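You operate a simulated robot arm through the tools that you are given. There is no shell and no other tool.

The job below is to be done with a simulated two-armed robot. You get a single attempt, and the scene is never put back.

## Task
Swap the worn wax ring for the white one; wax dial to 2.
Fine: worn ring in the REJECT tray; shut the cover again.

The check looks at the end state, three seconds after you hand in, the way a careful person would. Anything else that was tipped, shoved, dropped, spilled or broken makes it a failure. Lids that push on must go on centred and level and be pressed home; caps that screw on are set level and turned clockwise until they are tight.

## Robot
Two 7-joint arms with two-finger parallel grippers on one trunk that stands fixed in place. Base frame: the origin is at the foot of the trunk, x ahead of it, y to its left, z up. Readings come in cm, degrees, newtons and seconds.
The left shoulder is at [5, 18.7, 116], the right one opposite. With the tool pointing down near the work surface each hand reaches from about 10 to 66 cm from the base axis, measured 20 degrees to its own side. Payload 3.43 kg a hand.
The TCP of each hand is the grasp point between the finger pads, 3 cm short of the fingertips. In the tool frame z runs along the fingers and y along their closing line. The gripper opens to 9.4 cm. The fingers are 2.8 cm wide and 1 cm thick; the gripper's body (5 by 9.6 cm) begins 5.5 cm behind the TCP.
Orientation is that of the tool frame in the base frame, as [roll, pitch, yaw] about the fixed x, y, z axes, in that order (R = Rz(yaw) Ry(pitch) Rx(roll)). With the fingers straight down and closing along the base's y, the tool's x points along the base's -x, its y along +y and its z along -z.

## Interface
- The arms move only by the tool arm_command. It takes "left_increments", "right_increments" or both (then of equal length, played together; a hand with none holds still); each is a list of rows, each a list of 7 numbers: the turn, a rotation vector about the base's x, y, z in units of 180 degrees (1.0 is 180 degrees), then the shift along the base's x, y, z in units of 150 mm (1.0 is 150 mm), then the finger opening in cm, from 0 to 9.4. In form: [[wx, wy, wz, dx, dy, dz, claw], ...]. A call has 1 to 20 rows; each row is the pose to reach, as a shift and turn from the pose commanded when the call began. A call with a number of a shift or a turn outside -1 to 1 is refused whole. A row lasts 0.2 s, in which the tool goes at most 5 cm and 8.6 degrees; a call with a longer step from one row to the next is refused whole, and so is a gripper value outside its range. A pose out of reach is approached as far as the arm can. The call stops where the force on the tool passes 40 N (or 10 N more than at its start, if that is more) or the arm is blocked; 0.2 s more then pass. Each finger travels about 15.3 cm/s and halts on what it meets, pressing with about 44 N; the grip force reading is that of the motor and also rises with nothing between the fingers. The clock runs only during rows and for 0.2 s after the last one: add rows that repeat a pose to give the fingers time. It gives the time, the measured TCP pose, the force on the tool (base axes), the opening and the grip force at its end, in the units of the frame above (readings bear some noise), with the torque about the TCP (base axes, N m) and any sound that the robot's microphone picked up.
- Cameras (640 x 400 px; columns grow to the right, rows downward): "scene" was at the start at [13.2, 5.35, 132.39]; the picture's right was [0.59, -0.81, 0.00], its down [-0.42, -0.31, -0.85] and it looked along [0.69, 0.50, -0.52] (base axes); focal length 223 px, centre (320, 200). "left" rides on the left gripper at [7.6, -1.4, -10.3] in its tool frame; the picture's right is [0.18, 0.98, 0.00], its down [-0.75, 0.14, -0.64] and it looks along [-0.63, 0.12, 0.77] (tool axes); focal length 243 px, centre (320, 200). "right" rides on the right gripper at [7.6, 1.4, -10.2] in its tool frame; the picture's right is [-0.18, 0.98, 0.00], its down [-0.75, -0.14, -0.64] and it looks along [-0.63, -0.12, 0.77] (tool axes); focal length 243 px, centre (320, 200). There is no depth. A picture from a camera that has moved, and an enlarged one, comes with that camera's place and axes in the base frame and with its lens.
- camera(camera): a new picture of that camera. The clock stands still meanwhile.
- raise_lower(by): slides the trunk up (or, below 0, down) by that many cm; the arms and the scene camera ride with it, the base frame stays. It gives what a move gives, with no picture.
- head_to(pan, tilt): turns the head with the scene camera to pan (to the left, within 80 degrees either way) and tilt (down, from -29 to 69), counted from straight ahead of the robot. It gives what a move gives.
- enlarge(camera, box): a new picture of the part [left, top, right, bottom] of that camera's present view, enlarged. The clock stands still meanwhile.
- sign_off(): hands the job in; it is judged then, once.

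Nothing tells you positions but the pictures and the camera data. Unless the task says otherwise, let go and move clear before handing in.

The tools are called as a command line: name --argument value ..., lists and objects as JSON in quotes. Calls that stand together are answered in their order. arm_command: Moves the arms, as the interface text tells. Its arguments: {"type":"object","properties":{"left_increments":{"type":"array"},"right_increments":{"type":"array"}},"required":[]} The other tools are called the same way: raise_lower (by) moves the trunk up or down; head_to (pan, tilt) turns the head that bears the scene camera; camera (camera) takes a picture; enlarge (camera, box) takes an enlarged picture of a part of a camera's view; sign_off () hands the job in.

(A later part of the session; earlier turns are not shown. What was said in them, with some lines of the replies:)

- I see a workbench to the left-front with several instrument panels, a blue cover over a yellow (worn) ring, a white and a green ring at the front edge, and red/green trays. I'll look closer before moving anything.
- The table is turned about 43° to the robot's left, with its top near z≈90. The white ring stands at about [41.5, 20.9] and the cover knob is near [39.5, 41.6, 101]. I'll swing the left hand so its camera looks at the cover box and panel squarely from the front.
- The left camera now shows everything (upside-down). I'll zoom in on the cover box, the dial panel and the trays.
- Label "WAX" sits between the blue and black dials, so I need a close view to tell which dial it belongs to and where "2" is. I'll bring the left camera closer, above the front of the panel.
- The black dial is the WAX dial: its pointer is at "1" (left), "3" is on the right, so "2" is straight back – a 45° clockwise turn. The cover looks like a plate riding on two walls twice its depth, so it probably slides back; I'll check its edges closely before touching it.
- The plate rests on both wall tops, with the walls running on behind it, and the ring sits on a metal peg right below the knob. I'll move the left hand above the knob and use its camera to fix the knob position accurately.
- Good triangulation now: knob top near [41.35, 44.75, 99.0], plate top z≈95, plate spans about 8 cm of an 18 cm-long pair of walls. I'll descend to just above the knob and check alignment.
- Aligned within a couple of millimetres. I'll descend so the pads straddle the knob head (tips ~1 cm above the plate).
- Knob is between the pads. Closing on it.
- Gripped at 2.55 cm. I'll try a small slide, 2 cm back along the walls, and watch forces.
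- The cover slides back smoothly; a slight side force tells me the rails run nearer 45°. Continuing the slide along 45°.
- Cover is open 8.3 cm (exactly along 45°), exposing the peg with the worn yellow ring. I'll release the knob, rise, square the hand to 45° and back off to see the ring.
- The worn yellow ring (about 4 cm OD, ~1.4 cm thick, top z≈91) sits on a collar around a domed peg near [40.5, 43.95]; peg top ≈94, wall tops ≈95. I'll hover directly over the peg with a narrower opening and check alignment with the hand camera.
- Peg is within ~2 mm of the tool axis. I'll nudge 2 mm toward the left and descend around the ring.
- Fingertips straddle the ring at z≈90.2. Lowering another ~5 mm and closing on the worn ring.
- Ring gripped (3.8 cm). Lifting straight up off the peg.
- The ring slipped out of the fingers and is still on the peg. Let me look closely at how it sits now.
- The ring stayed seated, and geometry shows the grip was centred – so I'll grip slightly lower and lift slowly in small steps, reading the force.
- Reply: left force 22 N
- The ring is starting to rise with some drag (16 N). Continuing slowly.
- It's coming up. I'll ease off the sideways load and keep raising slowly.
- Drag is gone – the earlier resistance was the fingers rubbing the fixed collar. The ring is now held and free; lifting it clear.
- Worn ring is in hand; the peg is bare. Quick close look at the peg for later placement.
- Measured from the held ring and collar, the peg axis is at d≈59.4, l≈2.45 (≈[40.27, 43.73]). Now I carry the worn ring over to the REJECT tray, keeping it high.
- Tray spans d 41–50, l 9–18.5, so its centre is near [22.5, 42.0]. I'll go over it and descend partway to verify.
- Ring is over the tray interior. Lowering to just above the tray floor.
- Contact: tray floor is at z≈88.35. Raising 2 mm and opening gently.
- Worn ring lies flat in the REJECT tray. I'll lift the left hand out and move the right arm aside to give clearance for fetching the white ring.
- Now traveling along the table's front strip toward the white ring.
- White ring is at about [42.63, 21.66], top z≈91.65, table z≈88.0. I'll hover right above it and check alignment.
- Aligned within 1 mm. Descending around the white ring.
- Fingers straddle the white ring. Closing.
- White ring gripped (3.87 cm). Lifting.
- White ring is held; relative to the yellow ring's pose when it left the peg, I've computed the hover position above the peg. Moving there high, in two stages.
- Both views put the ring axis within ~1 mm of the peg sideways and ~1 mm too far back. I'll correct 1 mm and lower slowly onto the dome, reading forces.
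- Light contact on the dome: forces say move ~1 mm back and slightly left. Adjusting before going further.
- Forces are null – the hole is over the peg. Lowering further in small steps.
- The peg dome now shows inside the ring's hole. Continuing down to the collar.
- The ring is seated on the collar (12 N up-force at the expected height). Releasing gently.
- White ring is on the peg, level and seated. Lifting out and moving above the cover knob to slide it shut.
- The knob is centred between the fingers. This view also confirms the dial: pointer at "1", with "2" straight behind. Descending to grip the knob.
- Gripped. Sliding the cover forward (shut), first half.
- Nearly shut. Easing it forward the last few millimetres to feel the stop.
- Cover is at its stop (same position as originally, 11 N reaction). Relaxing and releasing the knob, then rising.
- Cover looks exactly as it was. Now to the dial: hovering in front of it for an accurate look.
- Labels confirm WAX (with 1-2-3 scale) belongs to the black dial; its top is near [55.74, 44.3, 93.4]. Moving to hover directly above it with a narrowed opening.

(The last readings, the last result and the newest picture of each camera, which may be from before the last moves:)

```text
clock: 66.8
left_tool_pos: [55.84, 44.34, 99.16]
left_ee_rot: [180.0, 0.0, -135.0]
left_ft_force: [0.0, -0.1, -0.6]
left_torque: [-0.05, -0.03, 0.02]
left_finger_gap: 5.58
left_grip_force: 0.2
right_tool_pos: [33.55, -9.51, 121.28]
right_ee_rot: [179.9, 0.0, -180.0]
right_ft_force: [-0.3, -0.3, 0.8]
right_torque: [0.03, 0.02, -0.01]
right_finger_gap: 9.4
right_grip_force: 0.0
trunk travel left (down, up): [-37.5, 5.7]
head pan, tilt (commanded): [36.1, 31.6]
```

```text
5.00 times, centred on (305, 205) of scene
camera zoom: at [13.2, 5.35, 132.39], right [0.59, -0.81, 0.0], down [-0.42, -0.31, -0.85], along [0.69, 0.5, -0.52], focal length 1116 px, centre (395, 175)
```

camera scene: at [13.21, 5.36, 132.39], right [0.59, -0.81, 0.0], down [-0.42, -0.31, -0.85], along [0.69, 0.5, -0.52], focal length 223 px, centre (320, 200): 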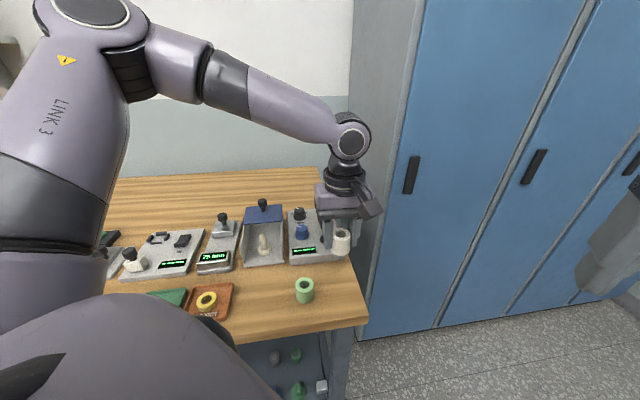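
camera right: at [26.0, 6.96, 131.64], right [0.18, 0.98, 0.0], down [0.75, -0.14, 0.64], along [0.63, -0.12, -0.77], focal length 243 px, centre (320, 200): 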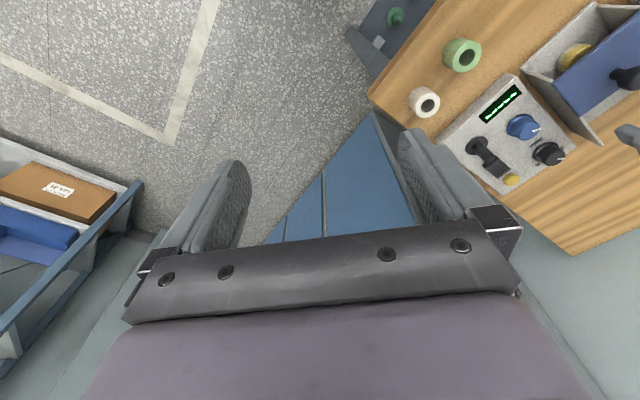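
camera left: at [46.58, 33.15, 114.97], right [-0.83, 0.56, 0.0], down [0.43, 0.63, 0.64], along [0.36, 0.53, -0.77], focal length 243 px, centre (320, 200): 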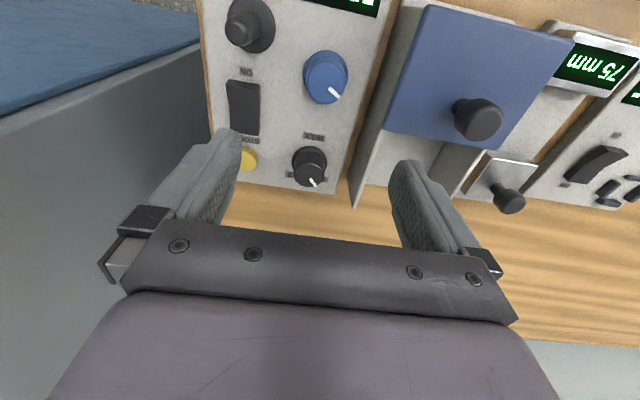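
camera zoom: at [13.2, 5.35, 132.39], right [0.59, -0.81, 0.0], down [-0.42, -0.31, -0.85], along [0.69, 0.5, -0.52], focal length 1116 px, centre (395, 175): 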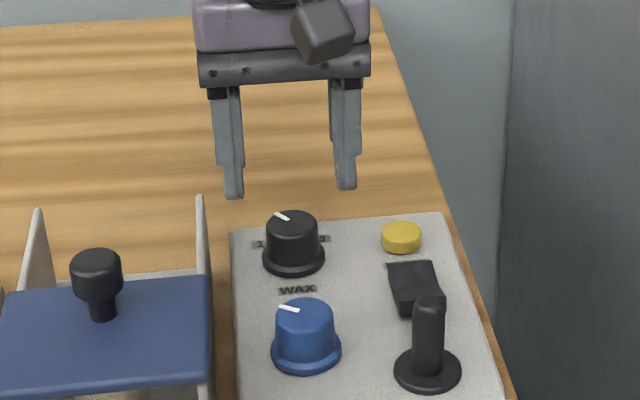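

Alignment is within ~1 mm. Descending around the dial (tips staying above its flange).

arm_command --left_increments '[[0, 0, 0, -0.006, -0.003, -0.1, 5.4], [0, 0, 0, -0.006, -0.003, -0.2, 5.2], [0, 0, 0, -0.006, -0.003, -0.27, 5.2], [0, 0, 0, -0.006, -0.003, -0.3, 5.2], [0, 0, 0, -0.006, -0.003, -0.3, 5.2]]'

enlarge --camera "left" --box '[240, 60, 400, 240]'

enlarge --camera "scene" --box '[275, 185, 325, 235]'

```text
clock: 68.0
left_tool_pos: [55.58, 44.43, 94.75]
left_ee_rot: [-180.0, 0.0, -135.0]
left_ft_force: [-0.7, -0.3, 0.8]
left_torque: [0.03, -0.02, -0.02]
left_finger_gap: 5.21
left_grip_force: 0.1
right_tool_pos: [33.62, -9.53, 121.4]
right_ee_rot: [179.9, 0.0, -180.0]
right_ft_force: [0.4, 0.2, 0.3]
right_torque: [0.0, 0.02, 0.01]
right_finger_gap: 9.41
right_grip_force: 0.2
trunk travel left (down, up): [-37.5, 5.7]
head pan, tilt (commanded): [36.1, 31.6]
```

```text
2.22 times, centred on (320, 150) of left
camera zoom: at [51.3, 38.13, 105.16], right [-0.83, 0.56, 0.0], down [0.43, 0.63, 0.64], along [0.36, 0.53, -0.77], focal length 539 px, centre (320, 311)
```

zoom: 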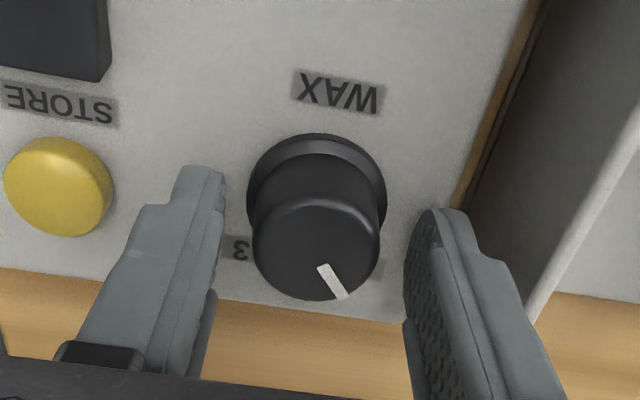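

```text
8.00 times, centred on (300, 210) of scene
camera zoom: at [13.2, 5.35, 132.39], right [0.59, -0.81, 0.0], down [-0.42, -0.31, -0.85], along [0.69, 0.5, -0.52], focal length 1785 px, centre (480, 120)
```

zoom: 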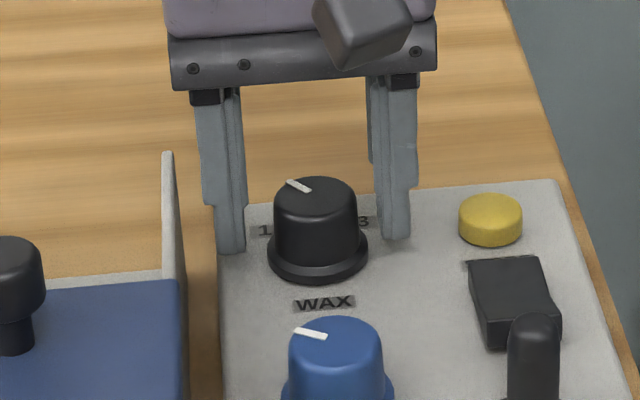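

Dial is centred between the fingers. Closing on it.

arm_command --left_increments '[[0, 0, 0, 0, 0, 0, 4.5], [0, 0, 0, 0, 0, 0, 3.8], [0, 0, 0, 0, 0, 0, 3.2], [0, 0, 0, 0, 0, 0, 2.5], [0, 0, 0, 0, 0, 0, 2.5]]'

enlarge --camera "left" --box '[240, 60, 400, 240]'

```text
clock: 69.2
left_tool_pos: [55.81, 44.35, 94.91]
left_ee_rot: [-179.9, 0.0, -135.0]
left_ft_force: [6.7, -6.3, -1.6]
left_torque: [0.08, 0.1, 0.0]
left_finger_gap: 3.37
left_grip_force: 45.0
right_tool_pos: [33.7, -9.57, 121.38]
right_ee_rot: [179.9, 0.0, -180.0]
right_ft_force: [0.2, -0.8, 0.4]
right_torque: [-0.04, -0.04, 0.0]
right_finger_gap: 9.37
right_grip_force: 0.0
trunk travel left (down, up): [-37.5, 5.7]
head pan, tilt (commanded): [36.1, 31.6]
```

```text
2.22 times, centred on (320, 150) of left
camera zoom: at [51.38, 38.03, 105.17], right [-0.82, 0.57, 0.0], down [0.43, 0.63, 0.64], along [0.36, 0.53, -0.77], focal length 539 px, centre (320, 311)
```

zoom: 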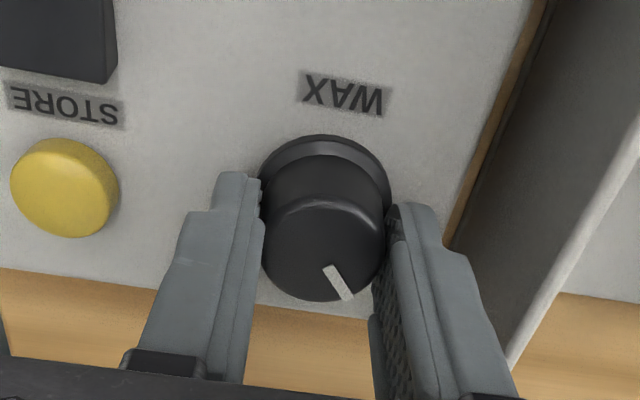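

Gripped (3.37 cm). Easing the side load and starting the clockwise turn – first half.

arm_command --left_increments '[[0, 0, 0, 0.006, -0.006, 0, 2.5], [0, 0, -0.035, 0.006, -0.006, 0, 2.5], [0, 0, -0.07, 0.006, -0.006, 0, 2.5], [0, 0, -0.105, 0.006, -0.006, 0, 2.5], [0, 0, -0.125, 0.006, -0.006, 0, 2.5], [0, 0, -0.125, 0.006, -0.006, 0, 2.5]]'

enlarge --camera "left" --box '[240, 60, 400, 240]'

enlarge --camera "scene" --box '[275, 185, 325, 235]'

```text
clock: 70.6
left_tool_pos: [55.68, 44.35, 94.82]
left_ee_rot: [-180.0, 0.2, -157.6]
left_ft_force: [9.4, -9.3, 3.2]
left_torque: [-0.11, 0.44, 0.01]
left_finger_gap: 3.34
left_grip_force: 45.5
right_tool_pos: [33.67, -9.62, 121.35]
right_ee_rot: [179.7, 0.1, -180.0]
right_ft_force: [0.3, -0.3, 0.3]
right_torque: [0.0, -0.05, 0.0]
right_finger_gap: 9.41
right_grip_force: 0.0
trunk travel left (down, up): [-37.5, 5.7]
head pan, tilt (commanded): [36.1, 31.6]
```

```text
2.22 times, centred on (320, 150) of left
camera zoom: at [49.28, 40.12, 105.15], right [-0.54, 0.84, 0.0], down [0.64, 0.42, 0.64], along [0.54, 0.35, -0.77], focal length 539 px, centre (320, 311)
```

zoom: 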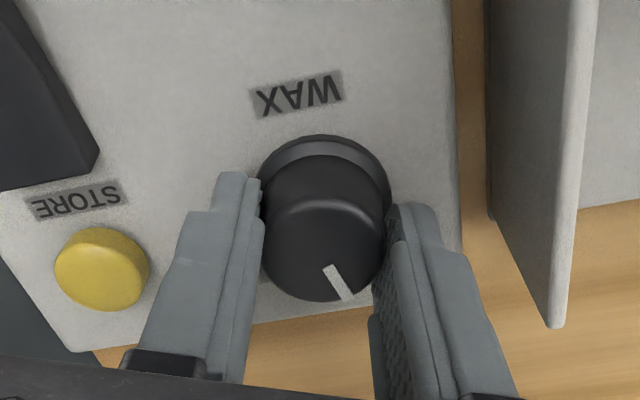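

```text
8.00 times, centred on (300, 210) of scene
camera zoom: at [13.29, 5.24, 132.39], right [0.59, -0.81, 0.0], down [-0.42, -0.31, -0.85], along [0.69, 0.5, -0.52], focal length 1785 px, centre (480, 120)
```

zoom: 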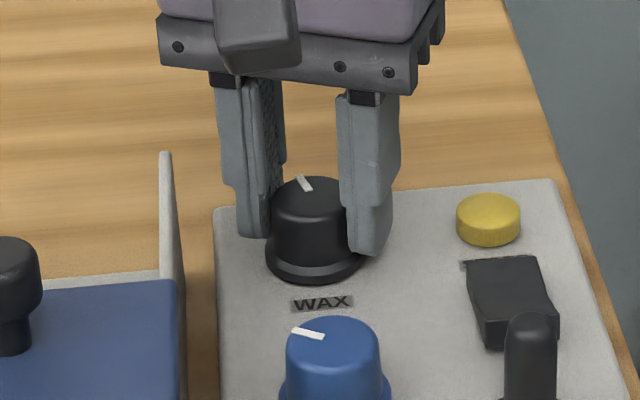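

The dial turns with the hand (halfway). Continuing to 45° total.

arm_command --left_increments '[[0, 0, -0.03, 0.005, -0.005, 0, 2.5], [0, 0, -0.06, 0.005, -0.005, 0, 2.5], [0, 0, -0.09, 0.005, -0.005, 0, 2.5], [0, 0, -0.115, 0.005, -0.005, 0, 2.5], [0, 0, -0.115, 0.005, -0.005, 0, 2.5]]'

enlarge --camera "left" --box '[240, 60, 400, 240]'

enlarge --camera "scene" --box '[275, 185, 325, 235]'

```text
clock: 71.8
left_tool_pos: [55.83, 44.2, 94.7]
left_ee_rot: [180.0, 0.2, -178.3]
left_ft_force: [7.7, -12.6, -4.3]
left_torque: [0.13, -1.38, 0.06]
left_finger_gap: 3.33
left_grip_force: 44.9
right_tool_pos: [33.83, -9.66, 121.34]
right_ee_rot: [179.9, 0.0, 180.0]
right_ft_force: [0.7, 1.2, -0.4]
right_torque: [0.01, -0.01, 0.0]
right_finger_gap: 9.39
right_grip_force: 0.1
trunk travel left (down, up): [-37.5, 5.7]
head pan, tilt (commanded): [36.1, 31.6]
```

```text
2.22 times, centred on (320, 150) of left
camera zoom: at [48.24, 42.62, 105.16], right [-0.21, 0.98, 0.0], down [0.75, 0.16, 0.64], along [0.63, 0.14, -0.77], focal length 539 px, centre (320, 311)
```

zoom: 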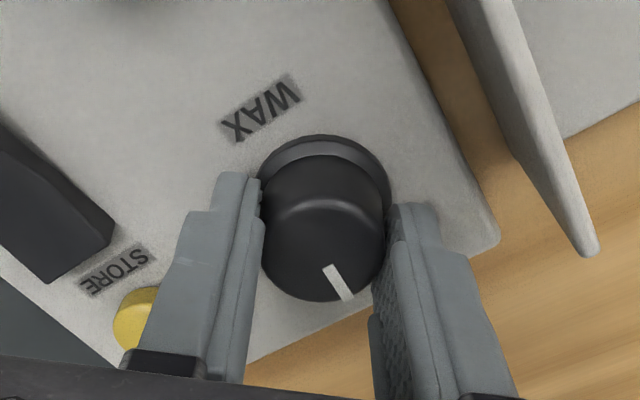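

```text
8.00 times, centred on (300, 210) of scene
camera zoom: at [13.3, 5.26, 132.38], right [0.59, -0.81, 0.0], down [-0.42, -0.31, -0.85], along [0.69, 0.5, -0.52], focal length 1785 px, centre (480, 120)
```

zoom: 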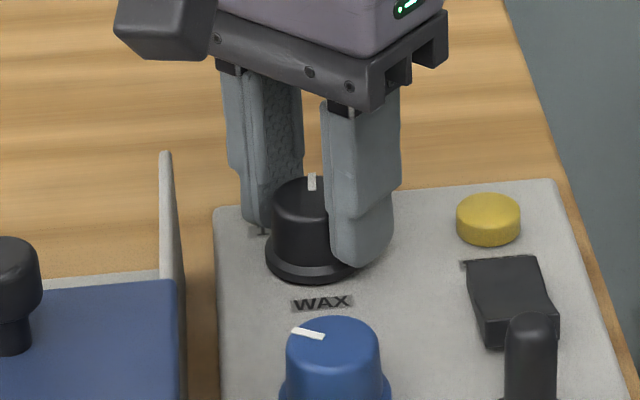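

Rotated 43°; the pointer now aims straight back. Releasing and rising to verify it against the "2" mark.

arm_command --left_increments '[[0, 0, 0, 0, 0, 0, 3.6], [0, 0, 0, 0, 0, 0, 4.4], [0, 0, 0, 0, 0, 0, 5.2], [0, 0, 0, 0, 0, 0.06, 5.2], [0, 0, 0, 0, 0, 0.2, 5.2], [0, 0, 0, 0, 0, 0.4, 6], [0, 0, 0, 0, 0, 0.55, 6], [0, 0, 0, 0, 0, 0.55, 6]]'

enlarge --camera "left" --box '[230, 40, 420, 240]'

enlarge --camera "scene" --box '[275, 185, 325, 235]'

```text
clock: 73.6
left_tool_pos: [55.83, 44.41, 103.11]
left_ee_rot: [-179.9, 0.0, -178.1]
left_ft_force: [0.6, -0.6, -0.6]
left_torque: [-0.01, -0.02, 0.0]
left_finger_gap: 6.01
left_grip_force: 0.0
right_tool_pos: [33.63, -9.53, 121.33]
right_ee_rot: [179.8, 0.0, 180.0]
right_ft_force: [0.3, 0.6, -0.8]
right_torque: [-0.03, 0.03, 0.0]
right_finger_gap: 9.41
right_grip_force: 0.0
trunk travel left (down, up): [-37.5, 5.7]
head pan, tilt (commanded): [36.1, 31.6]
```

```text
2.00 times, centred on (325, 140) of left
camera zoom: at [48.36, 42.82, 113.48], right [-0.22, 0.98, 0.0], down [0.75, 0.17, 0.64], along [0.63, 0.14, -0.77], focal length 485 px, centre (310, 320)
```

zoom: 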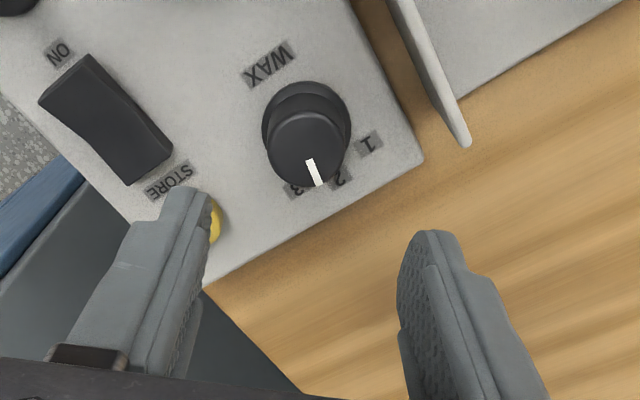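

```text
8.00 times, centred on (300, 210) of scene
camera zoom: at [13.2, 5.36, 132.39], right [0.59, -0.81, 0.0], down [-0.42, -0.31, -0.85], along [0.69, 0.5, -0.52], focal length 1785 px, centre (480, 120)
```

zoom: 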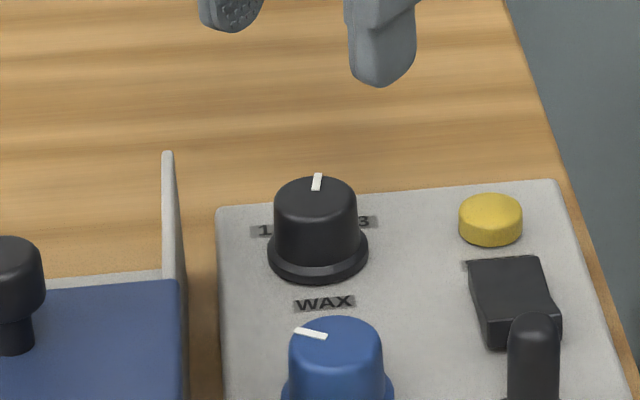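

The pointer seems to have gone slightly past "2". Let me measure it precisely with close-ups.

enlarge --camera "left" --box '[285, 70, 355, 145]'

enlarge --camera "scene" --box '[288, 202, 312, 224]'

```text
5.33 times, centred on (320, 108) of left
camera zoom: at [48.36, 42.82, 113.48], right [-0.22, 0.98, 0.0], down [0.75, 0.17, 0.64], along [0.63, 0.14, -0.77], focal length 1294 px, centre (320, 693)
```

zoom: 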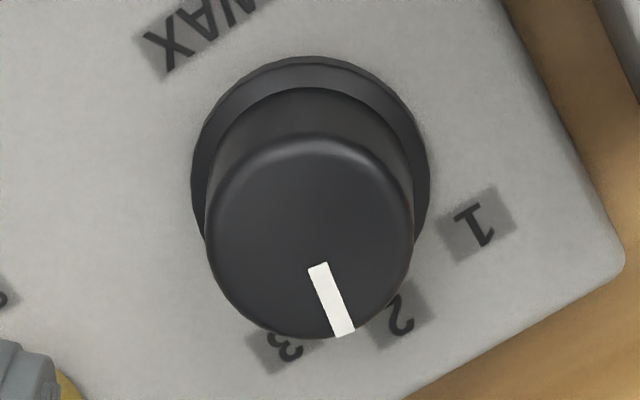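

```text
16.00 times, centred on (300, 213) of scene
camera zoom: at [13.2, 5.36, 132.39], right [0.59, -0.81, 0.0], down [-0.42, -0.31, -0.85], along [0.69, 0.5, -0.52], focal length 3569 px, centre (640, -8)
```

zoom: 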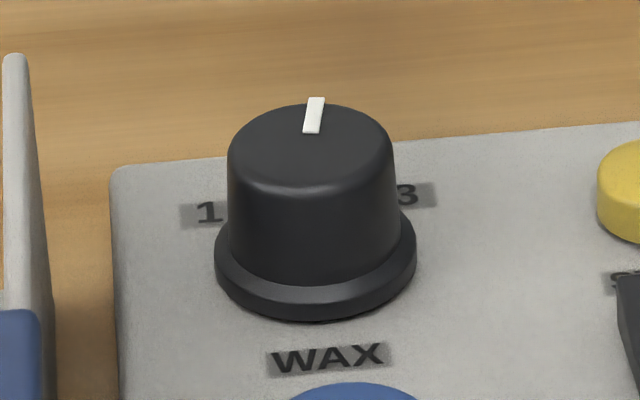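

Measured pointer angle ≈33° vs "2" at 45° (the dial hadn't started exactly on 1). I need about 12° back counter-clockwise. Re-gripping the dial.

arm_command --left_increments '[[0, 0, 0, 0.006, -0.008, -0.15, 5.4], [0, 0, 0, 0.006, -0.008, -0.32, 5.2], [0, 0, 0, 0.006, -0.008, -0.46, 5.2], [0, 0, 0, 0.006, -0.008, -0.55, 5.2], [0, 0, 0, 0.006, -0.008, -0.55, 4.5], [0, 0, 0, 0.006, -0.008, -0.55, 3.8], [0, 0, 0, 0.006, -0.008, -0.55, 3.2], [0, 0, 0, 0.006, -0.008, -0.55, 2.5], [0, 0, 0, 0.006, -0.008, -0.55, 2.5]]'

enlarge --camera "left" --box '[240, 60, 400, 240]'

enlarge --camera "scene" --box '[275, 185, 325, 235]'

```text
clock: 75.6
left_tool_pos: [55.7, 44.2, 94.99]
left_ee_rot: [180.0, 0.1, -178.3]
left_ft_force: [-0.8, -3.3, -2.9]
left_torque: [0.01, -0.51, 0.02]
left_finger_gap: 3.35
left_grip_force: 44.8
right_tool_pos: [33.62, -9.5, 121.36]
right_ee_rot: [179.9, 0.0, -180.0]
right_ft_force: [0.4, -0.4, 0.0]
right_torque: [0.03, 0.0, -0.02]
right_finger_gap: 9.41
right_grip_force: 0.0
trunk travel left (down, up): [-37.5, 5.7]
head pan, tilt (commanded): [36.1, 31.6]
```

```text
2.22 times, centred on (320, 150) of left
camera zoom: at [48.23, 42.61, 105.32], right [-0.21, 0.98, 0.0], down [0.75, 0.16, 0.64], along [0.63, 0.14, -0.77], focal length 539 px, centre (320, 311)
```

zoom: 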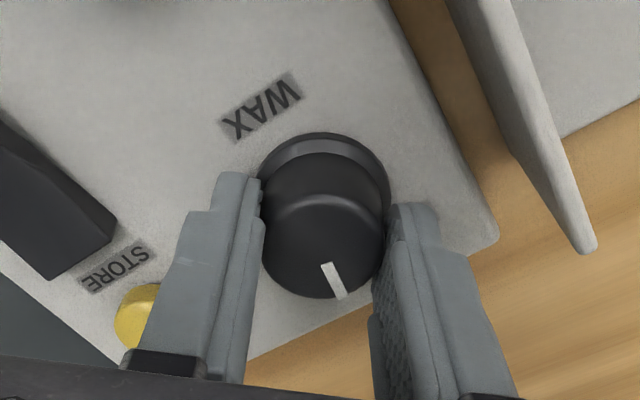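

```text
8.00 times, centred on (300, 210) of scene
camera zoom: at [13.2, 5.34, 132.39], right [0.59, -0.81, 0.0], down [-0.42, -0.31, -0.85], along [0.69, 0.5, -0.52], focal length 1785 px, centre (480, 120)
```

zoom: 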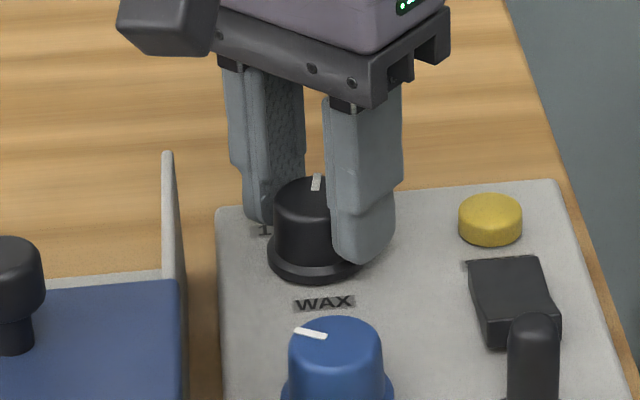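

Forces are much smaller this time. Turning ~12° counter-clockwise.

arm_command --left_increments '[[0, 0, 0.025, 0, 0, 0, 2.5], [0, 0, 0.05, 0, 0, 0, 2.5], [0, 0, 0.068, 0, 0, 0, 2.5], [0, 0, 0.068, 0, 0, 0, 2.5]]'

enlarge --camera "left" --box '[285, 100, 365, 200]'

enlarge --camera "scene" --box '[288, 202, 312, 224]'

```text
clock: 76.6
left_tool_pos: [55.68, 44.26, 95.03]
left_ee_rot: [-180.0, 0.2, -165.9]
left_ft_force: [4.8, -0.8, 5.0]
left_torque: [-0.29, 0.59, -0.03]
left_finger_gap: 3.34
left_grip_force: 44.8
right_tool_pos: [33.61, -9.62, 121.39]
right_ee_rot: [179.9, 0.0, -179.9]
right_ft_force: [-0.6, -0.4, -0.9]
right_torque: [0.0, -0.01, -0.01]
right_finger_gap: 9.41
right_grip_force: 0.0
trunk travel left (down, up): [-37.5, 5.7]
head pan, tilt (commanded): [36.1, 31.6]
```

```text
4.00 times, centred on (325, 150) of left
camera zoom: at [48.74, 41.06, 105.31], right [-0.42, 0.91, 0.0], down [0.69, 0.32, 0.64], along [0.59, 0.27, -0.76], focal length 970 px, centre (300, 400)
```

zoom: 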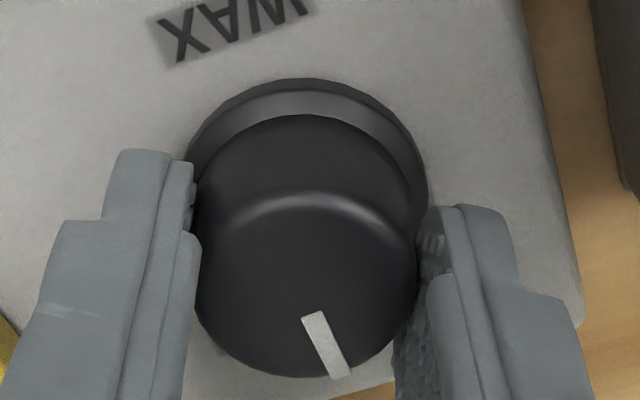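

```text
16.00 times, centred on (300, 213) of scene
camera zoom: at [13.22, 5.31, 132.4], right [0.59, -0.81, 0.0], down [-0.42, -0.31, -0.85], along [0.69, 0.5, -0.52], focal length 3569 px, centre (640, -8)
```

zoom: 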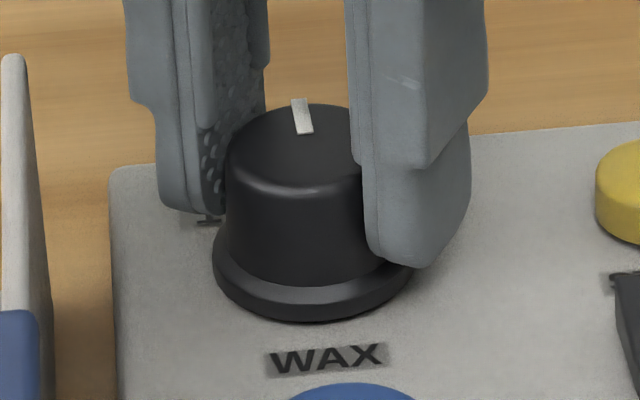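

Pointer now reads 46° from both cameras (target 45°). Relieving residual forces before opening so the release doesn't disturb it.

arm_command --left_increments '[[0, 0, 0, 0.004, -0.002, 0.004, 2.5], [0, 0, 0, 0.004, -0.002, 0.004, 2.5]]'

```text
clock: 77.2
left_tool_pos: [55.76, 44.23, 95.05]
left_ee_rot: [179.9, 0.2, -165.9]
left_ft_force: [6.6, -0.5, 7.5]
left_torque: [-0.22, 0.24, 0.0]
left_finger_gap: 3.35
left_grip_force: 45.1
right_tool_pos: [33.56, -9.65, 121.41]
right_ee_rot: [179.9, 0.0, -179.9]
right_ft_force: [0.3, -0.2, 0.2]
right_torque: [-0.04, -0.02, 0.03]
right_finger_gap: 9.42
right_grip_force: 0.0
trunk travel left (down, up): [-37.5, 5.7]
head pan, tilt (commanded): [36.1, 31.6]
```

arm_command --left_increments '[[0, 0, 0, 0, 0, 0, 2.5], [0, 0, 0, 0, 0, 0, 2.5], [0, 0, 0, 0, 0, 0, 2.5]]'

```text
clock: 78.0
left_tool_pos: [55.74, 44.29, 94.98]
left_ee_rot: [-180.0, 0.2, -165.9]
left_ft_force: [8.3, 0.4, 8.7]
left_torque: [-0.06, -0.18, -0.01]
left_finger_gap: 3.34
left_grip_force: 45.0
right_tool_pos: [33.66, -9.59, 121.31]
right_ee_rot: [179.9, 0.0, -179.9]
right_ft_force: [0.4, -0.4, 0.2]
right_torque: [0.01, 0.01, -0.03]
right_finger_gap: 9.39
right_grip_force: 0.1
trunk travel left (down, up): [-37.5, 5.7]
head pan, tilt (commanded): [36.1, 31.6]
```

arm_command --left_increments '[[0, 0, 0, 0.006, 0, 0.008, 2.5], [0, 0, 0, 0.006, 0, 0.008, 2.5], [0, 0, 0, 0.006, 0, 0.008, 2.5]]'

```text
clock: 78.8
left_tool_pos: [55.76, 44.21, 95.09]
left_ee_rot: [179.9, 0.0, -165.9]
left_ft_force: [4.4, -0.2, -3.1]
left_torque: [0.51, -1.11, -0.02]
left_finger_gap: 3.33
left_grip_force: 45.2
left hand out of reach, approached as far as the arm can: row 1
right_tool_pos: [33.61, -9.51, 121.35]
right_ee_rot: [179.8, 0.1, -179.9]
right_ft_force: [-0.6, -0.2, 0.1]
right_torque: [-0.01, 0.03, -0.04]
right_finger_gap: 9.4
right_grip_force: 0.0
trunk travel left (down, up): [-37.5, 5.7]
head pan, tilt (commanded): [36.1, 31.6]
```

Residual forces are small now. Opening slowly in fine steps.

arm_command --left_increments '[[0, 0, 0, 0, 0, 0, 3.3], [0, 0, 0, 0, 0, 0, 3.4], [0, 0, 0, 0, 0, 0, 3.5], [0, 0, 0, 0, 0, 0, 3.6], [0, 0, 0, 0, 0, 0, 3.8], [0, 0, 0, 0, 0, 0, 4.2], [0, 0, 0, 0, 0, 0, 4.8], [0, 0, 0, 0, 0, 0, 5.2]]'

enlarge --camera "left" --box '[285, 100, 365, 200]'

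enlarge --camera "scene" --box '[288, 202, 312, 224]'

```text
clock: 80.6
left_tool_pos: [55.69, 44.1, 95.03]
left_ee_rot: [180.0, 0.0, -165.8]
left_ft_force: [0.2, 0.0, -0.1]
left_torque: [-0.02, 0.0, -0.04]
left_finger_gap: 5.22
left_grip_force: 0.0
right_tool_pos: [33.52, -9.54, 121.32]
right_ee_rot: [179.9, 0.1, 180.0]
right_ft_force: [0.1, 0.1, 1.1]
right_torque: [0.0, 0.01, 0.02]
right_finger_gap: 9.41
right_grip_force: 0.0
trunk travel left (down, up): [-37.5, 5.7]
head pan, tilt (commanded): [36.1, 31.6]
```

```text
4.00 times, centred on (325, 150) of left
camera zoom: at [48.78, 41.04, 105.44], right [-0.42, 0.91, 0.0], down [0.7, 0.32, 0.64], along [0.58, 0.27, -0.77], focal length 970 px, centre (300, 400)
```

zoom: 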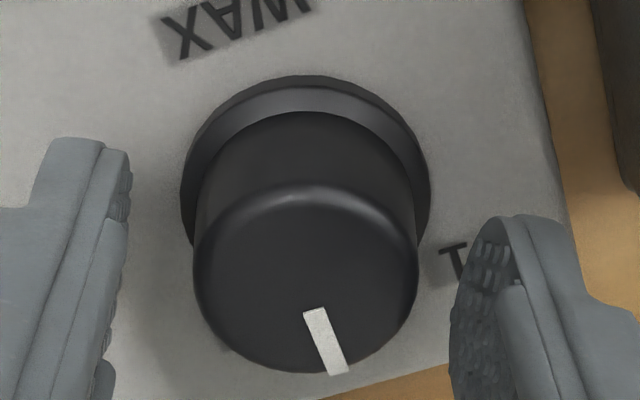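

```text
16.00 times, centred on (300, 213) of scene
camera zoom: at [13.2, 5.35, 132.39], right [0.59, -0.81, 0.0], down [-0.42, -0.31, -0.85], along [0.69, 0.5, -0.52], focal length 3569 px, centre (640, -8)
```

zoom: 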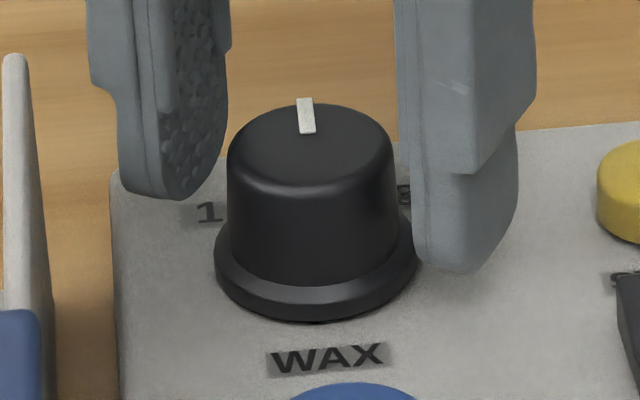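

The pointer stayed at ≈43–44°, essentially on "2" (45°). Lifting straight up and checking against the printed "2".

arm_command --left_increments '[[0, 0, 0, 0, 0, 0.05, 5.2], [0, 0, 0, 0, 0, 0.15, 5.2], [0, 0, 0, 0, 0, 0.3, 5.2], [0, 0, 0, -0.05, 0, 0.45, 5.2], [0, 0, 0, -0.1, 0, 0.6, 5.2], [0, 0, 0, -0.1, 0, 0.6, 5.2]]'

camera --camera "left"

enlarge --camera "scene" --box '[288, 202, 312, 224]'

```text
clock: 82.0
left_tool_pos: [54.56, 44.28, 103.96]
left_ee_rot: [-180.0, 0.0, -166.0]
left_ft_force: [0.0, -0.4, -0.7]
left_torque: [-0.01, -0.02, -0.02]
left_finger_gap: 5.21
left_grip_force: 0.0
right_tool_pos: [33.59, -9.45, 121.33]
right_ee_rot: [179.9, 0.0, -180.0]
right_ft_force: [1.0, 0.2, 0.8]
right_torque: [0.02, -0.02, 0.01]
right_finger_gap: 9.38
right_grip_force: 0.1
trunk travel left (down, up): [-37.5, 5.7]
head pan, tilt (commanded): [36.1, 31.6]
```

```text
taken
camera left: at [47.65, 41.15, 114.27], right [-0.42, 0.91, 0.0], down [0.7, 0.32, 0.64], along [0.58, 0.27, -0.77], focal length 243 px, centre (320, 200)
```

left: 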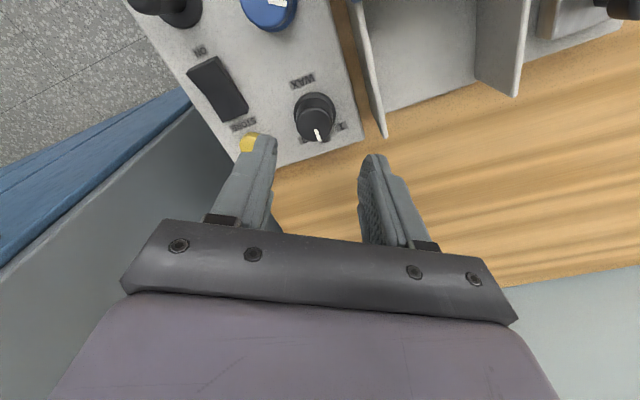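

```text
16.00 times, centred on (300, 213) of scene
camera zoom: at [13.21, 5.36, 132.39], right [0.59, -0.81, 0.0], down [-0.42, -0.31, -0.85], along [0.69, 0.5, -0.52], focal length 3569 px, centre (640, -8)
```

zoom: 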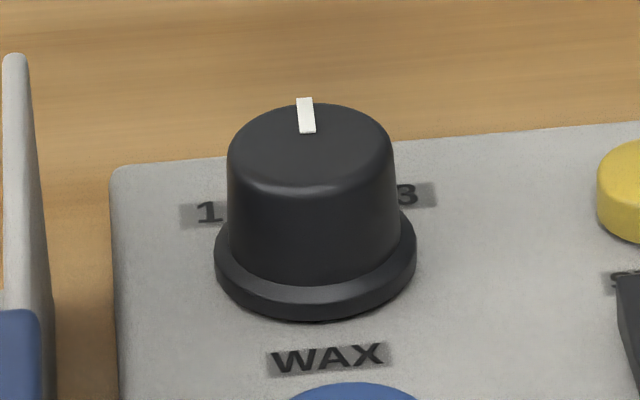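

arm_command --left_increments '[[0, 0, 0.04, -0.1, 0.08, 0.03, 5.2], [0, 0, 0.08, -0.2, 0.17, 0.05, 5.2], [0, 0, 0.12, -0.3, 0.26, 0.05, 5.2], [0, 0, 0.16, -0.4, 0.35, 0.05, 5.2], [0, 0, 0.172, -0.48, 0.42, 0.05, 5.2], [0, 0, 0.172, -0.48, 0.42, 0.05, 5.2]]'

camera --camera "left"

enlarge --camera "left" --box '[175, 60, 255, 150]'

camera --camera "scene"

```text
clock: 83.4
left_tool_pos: [47.25, 50.45, 104.68]
left_ee_rot: [-180.0, -0.1, -134.9]
left_ft_force: [0.1, 0.3, 1.2]
left_torque: [0.02, -0.02, -0.01]
left_finger_gap: 5.19
left_grip_force: 0.1
right_tool_pos: [33.61, -9.49, 121.4]
right_ee_rot: [-180.0, 0.1, 180.0]
right_ft_force: [-0.6, 0.3, -0.5]
right_torque: [-0.01, 0.02, -0.02]
right_finger_gap: 9.38
right_grip_force: 0.2
trunk travel left (down, up): [-37.5, 5.7]
head pan, tilt (commanded): [36.1, 31.6]
```

```text
taken
camera left: at [43.02, 44.24, 115.0], right [-0.83, 0.56, 0.0], down [0.43, 0.63, 0.64], along [0.36, 0.53, -0.77], focal length 243 px, centre (320, 200)
```

left: 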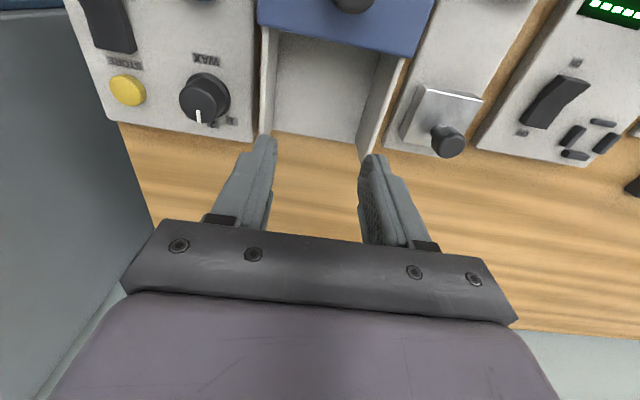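

```text
4.44 times, centred on (215, 105) of left
camera zoom: at [43.02, 44.24, 115.0], right [-0.83, 0.56, 0.0], down [0.43, 0.63, 0.64], along [0.36, 0.53, -0.77], focal length 1078 px, centre (787, 622)
```

zoom: 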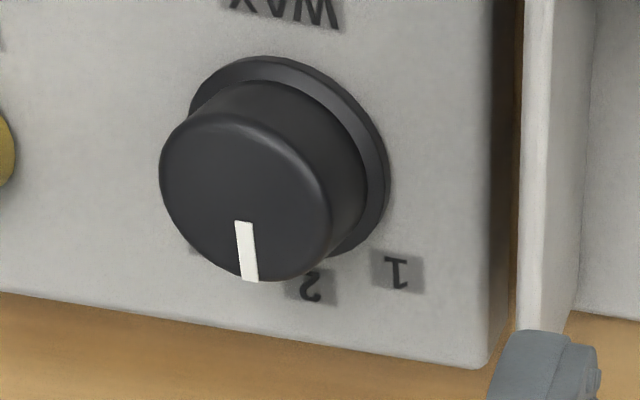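

```text
taken
camera scene: at [13.2, 5.35, 132.39], right [0.59, -0.81, 0.0], down [-0.42, -0.31, -0.85], along [0.69, 0.5, -0.52], focal length 223 px, centre (320, 200)
```

scene: 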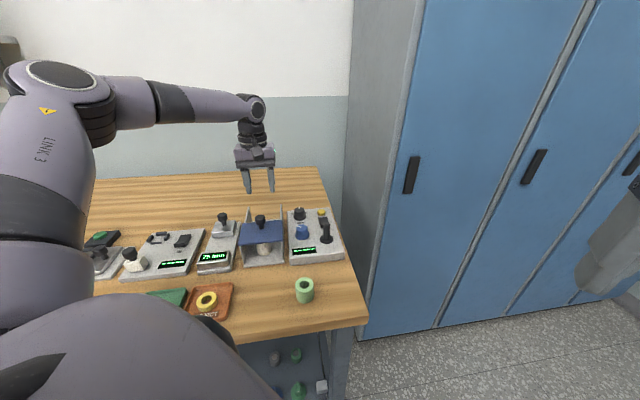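

The dial reads 44° against "2" at ~45° — on the mark. Everything else looks undisturbed; I'll retract the left hand high and clear, then do a final check.

arm_command --left_increments '[[0, 0, 0, 0, 0, 0.2, 5.2], [0, 0, 0, 0, 0, 0.45, 5.2], [0, 0, 0, -0.1, -0.1, 0.65, 6], [0, 0, 0, -0.28, -0.26, 0.75, 7], [0, 0, 0, -0.46, -0.43, 0.85, 8], [0, 0, 0, -0.64, -0.6, 0.9, 9], [0, 0, 0, -0.82, -0.77, 0.95, 9.4], [0, 0, 0, -0.98, -0.93, 0.95, 9.4], [0, 0, 0, -0.98, -0.93, 0.95, 9.4]]'

camera --camera "left"

enlarge --camera "scene" --box '[180, 190, 370, 330]'

enlarge --camera "scene" --box '[235, 200, 295, 270]'

```text
clock: 85.4
left_tool_pos: [32.56, 36.55, 119.11]
left_ee_rot: [180.0, 0.0, -134.9]
left_ft_force: [-0.2, -0.2, 0.4]
left_torque: [-0.07, -0.01, 0.0]
left_finger_gap: 9.4
left_grip_force: 0.1
right_tool_pos: [33.56, -9.5, 121.3]
right_ee_rot: [179.9, 0.0, 179.9]
right_ft_force: [1.0, 0.1, 0.3]
right_torque: [0.01, 0.01, -0.05]
right_finger_gap: 9.39
right_grip_force: 0.0
trunk travel left (down, up): [-37.5, 5.7]
head pan, tilt (commanded): [36.1, 31.6]
```

```text
taken
camera left: at [28.36, 30.13, 129.39], right [-0.83, 0.56, 0.0], down [0.43, 0.63, 0.64], along [0.36, 0.53, -0.77], focal length 243 px, centre (320, 200)
```

left: 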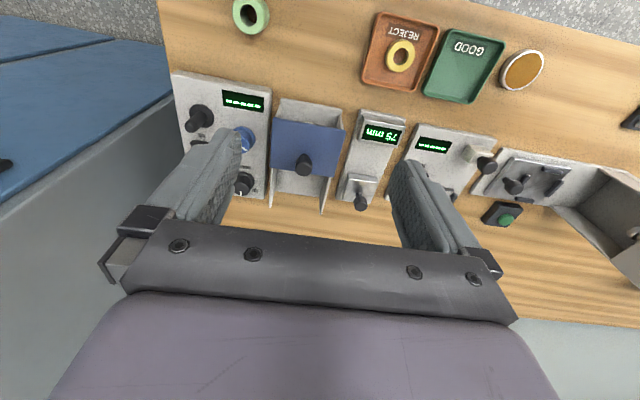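

```text
2.86 times, centred on (275, 260) of scene
camera zoom: at [13.21, 5.36, 132.39], right [0.59, -0.81, 0.0], down [-0.42, -0.31, -0.85], along [0.69, 0.5, -0.52], focal length 637 px, centre (449, 29)
```

zoom: 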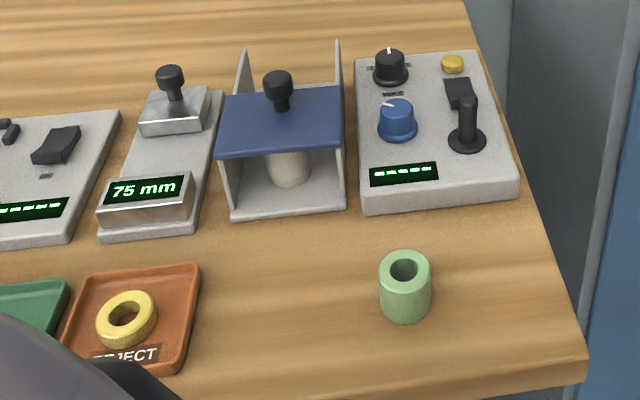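

```text
5.71 times, centred on (265, 235) of scene
camera zoom: at [13.21, 5.36, 132.39], right [0.59, -0.81, 0.0], down [-0.42, -0.31, -0.85], along [0.69, 0.5, -0.52], focal length 1275 px, centre (634, 0)
```

zoom: 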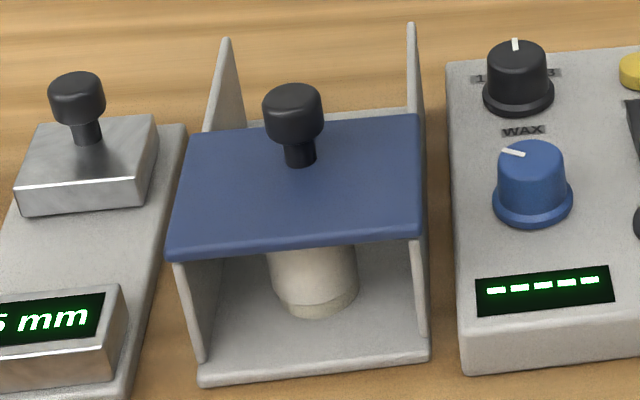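

The white ring is seated on the peg and the cover is back at its closed stop. The wax dial's pointer is on "2", and the worn yellow ring lies flat in the REJECT tray. The green ring and the other controls look untouched, and both hands are empty and clear. Handing in.

sign_off

```text
The job is handed in.
```

I swapped the worn wax ring for the white one, set the wax dial to 2, and handed the job in. No result of the check was shown to me.

- **White ring:** it sits level on the peg, resting on the collar.
- **Worn ring:** the yellow ring lies flat in the REJECT tray. It dropped about 1 cm when I let it go and stayed put.
- **Cover:** it is closed against its stop, in the same position as at the start.
- **Wax dial:** the pointer is within about 2–3° of the "2" mark. My first turn overshot toward "3" when the fingers opened, so I gripped the dial again and turned it back.

In the last pictures the green ring, both trays and the other controls look untouched. Both hands are empty and clear of the table.
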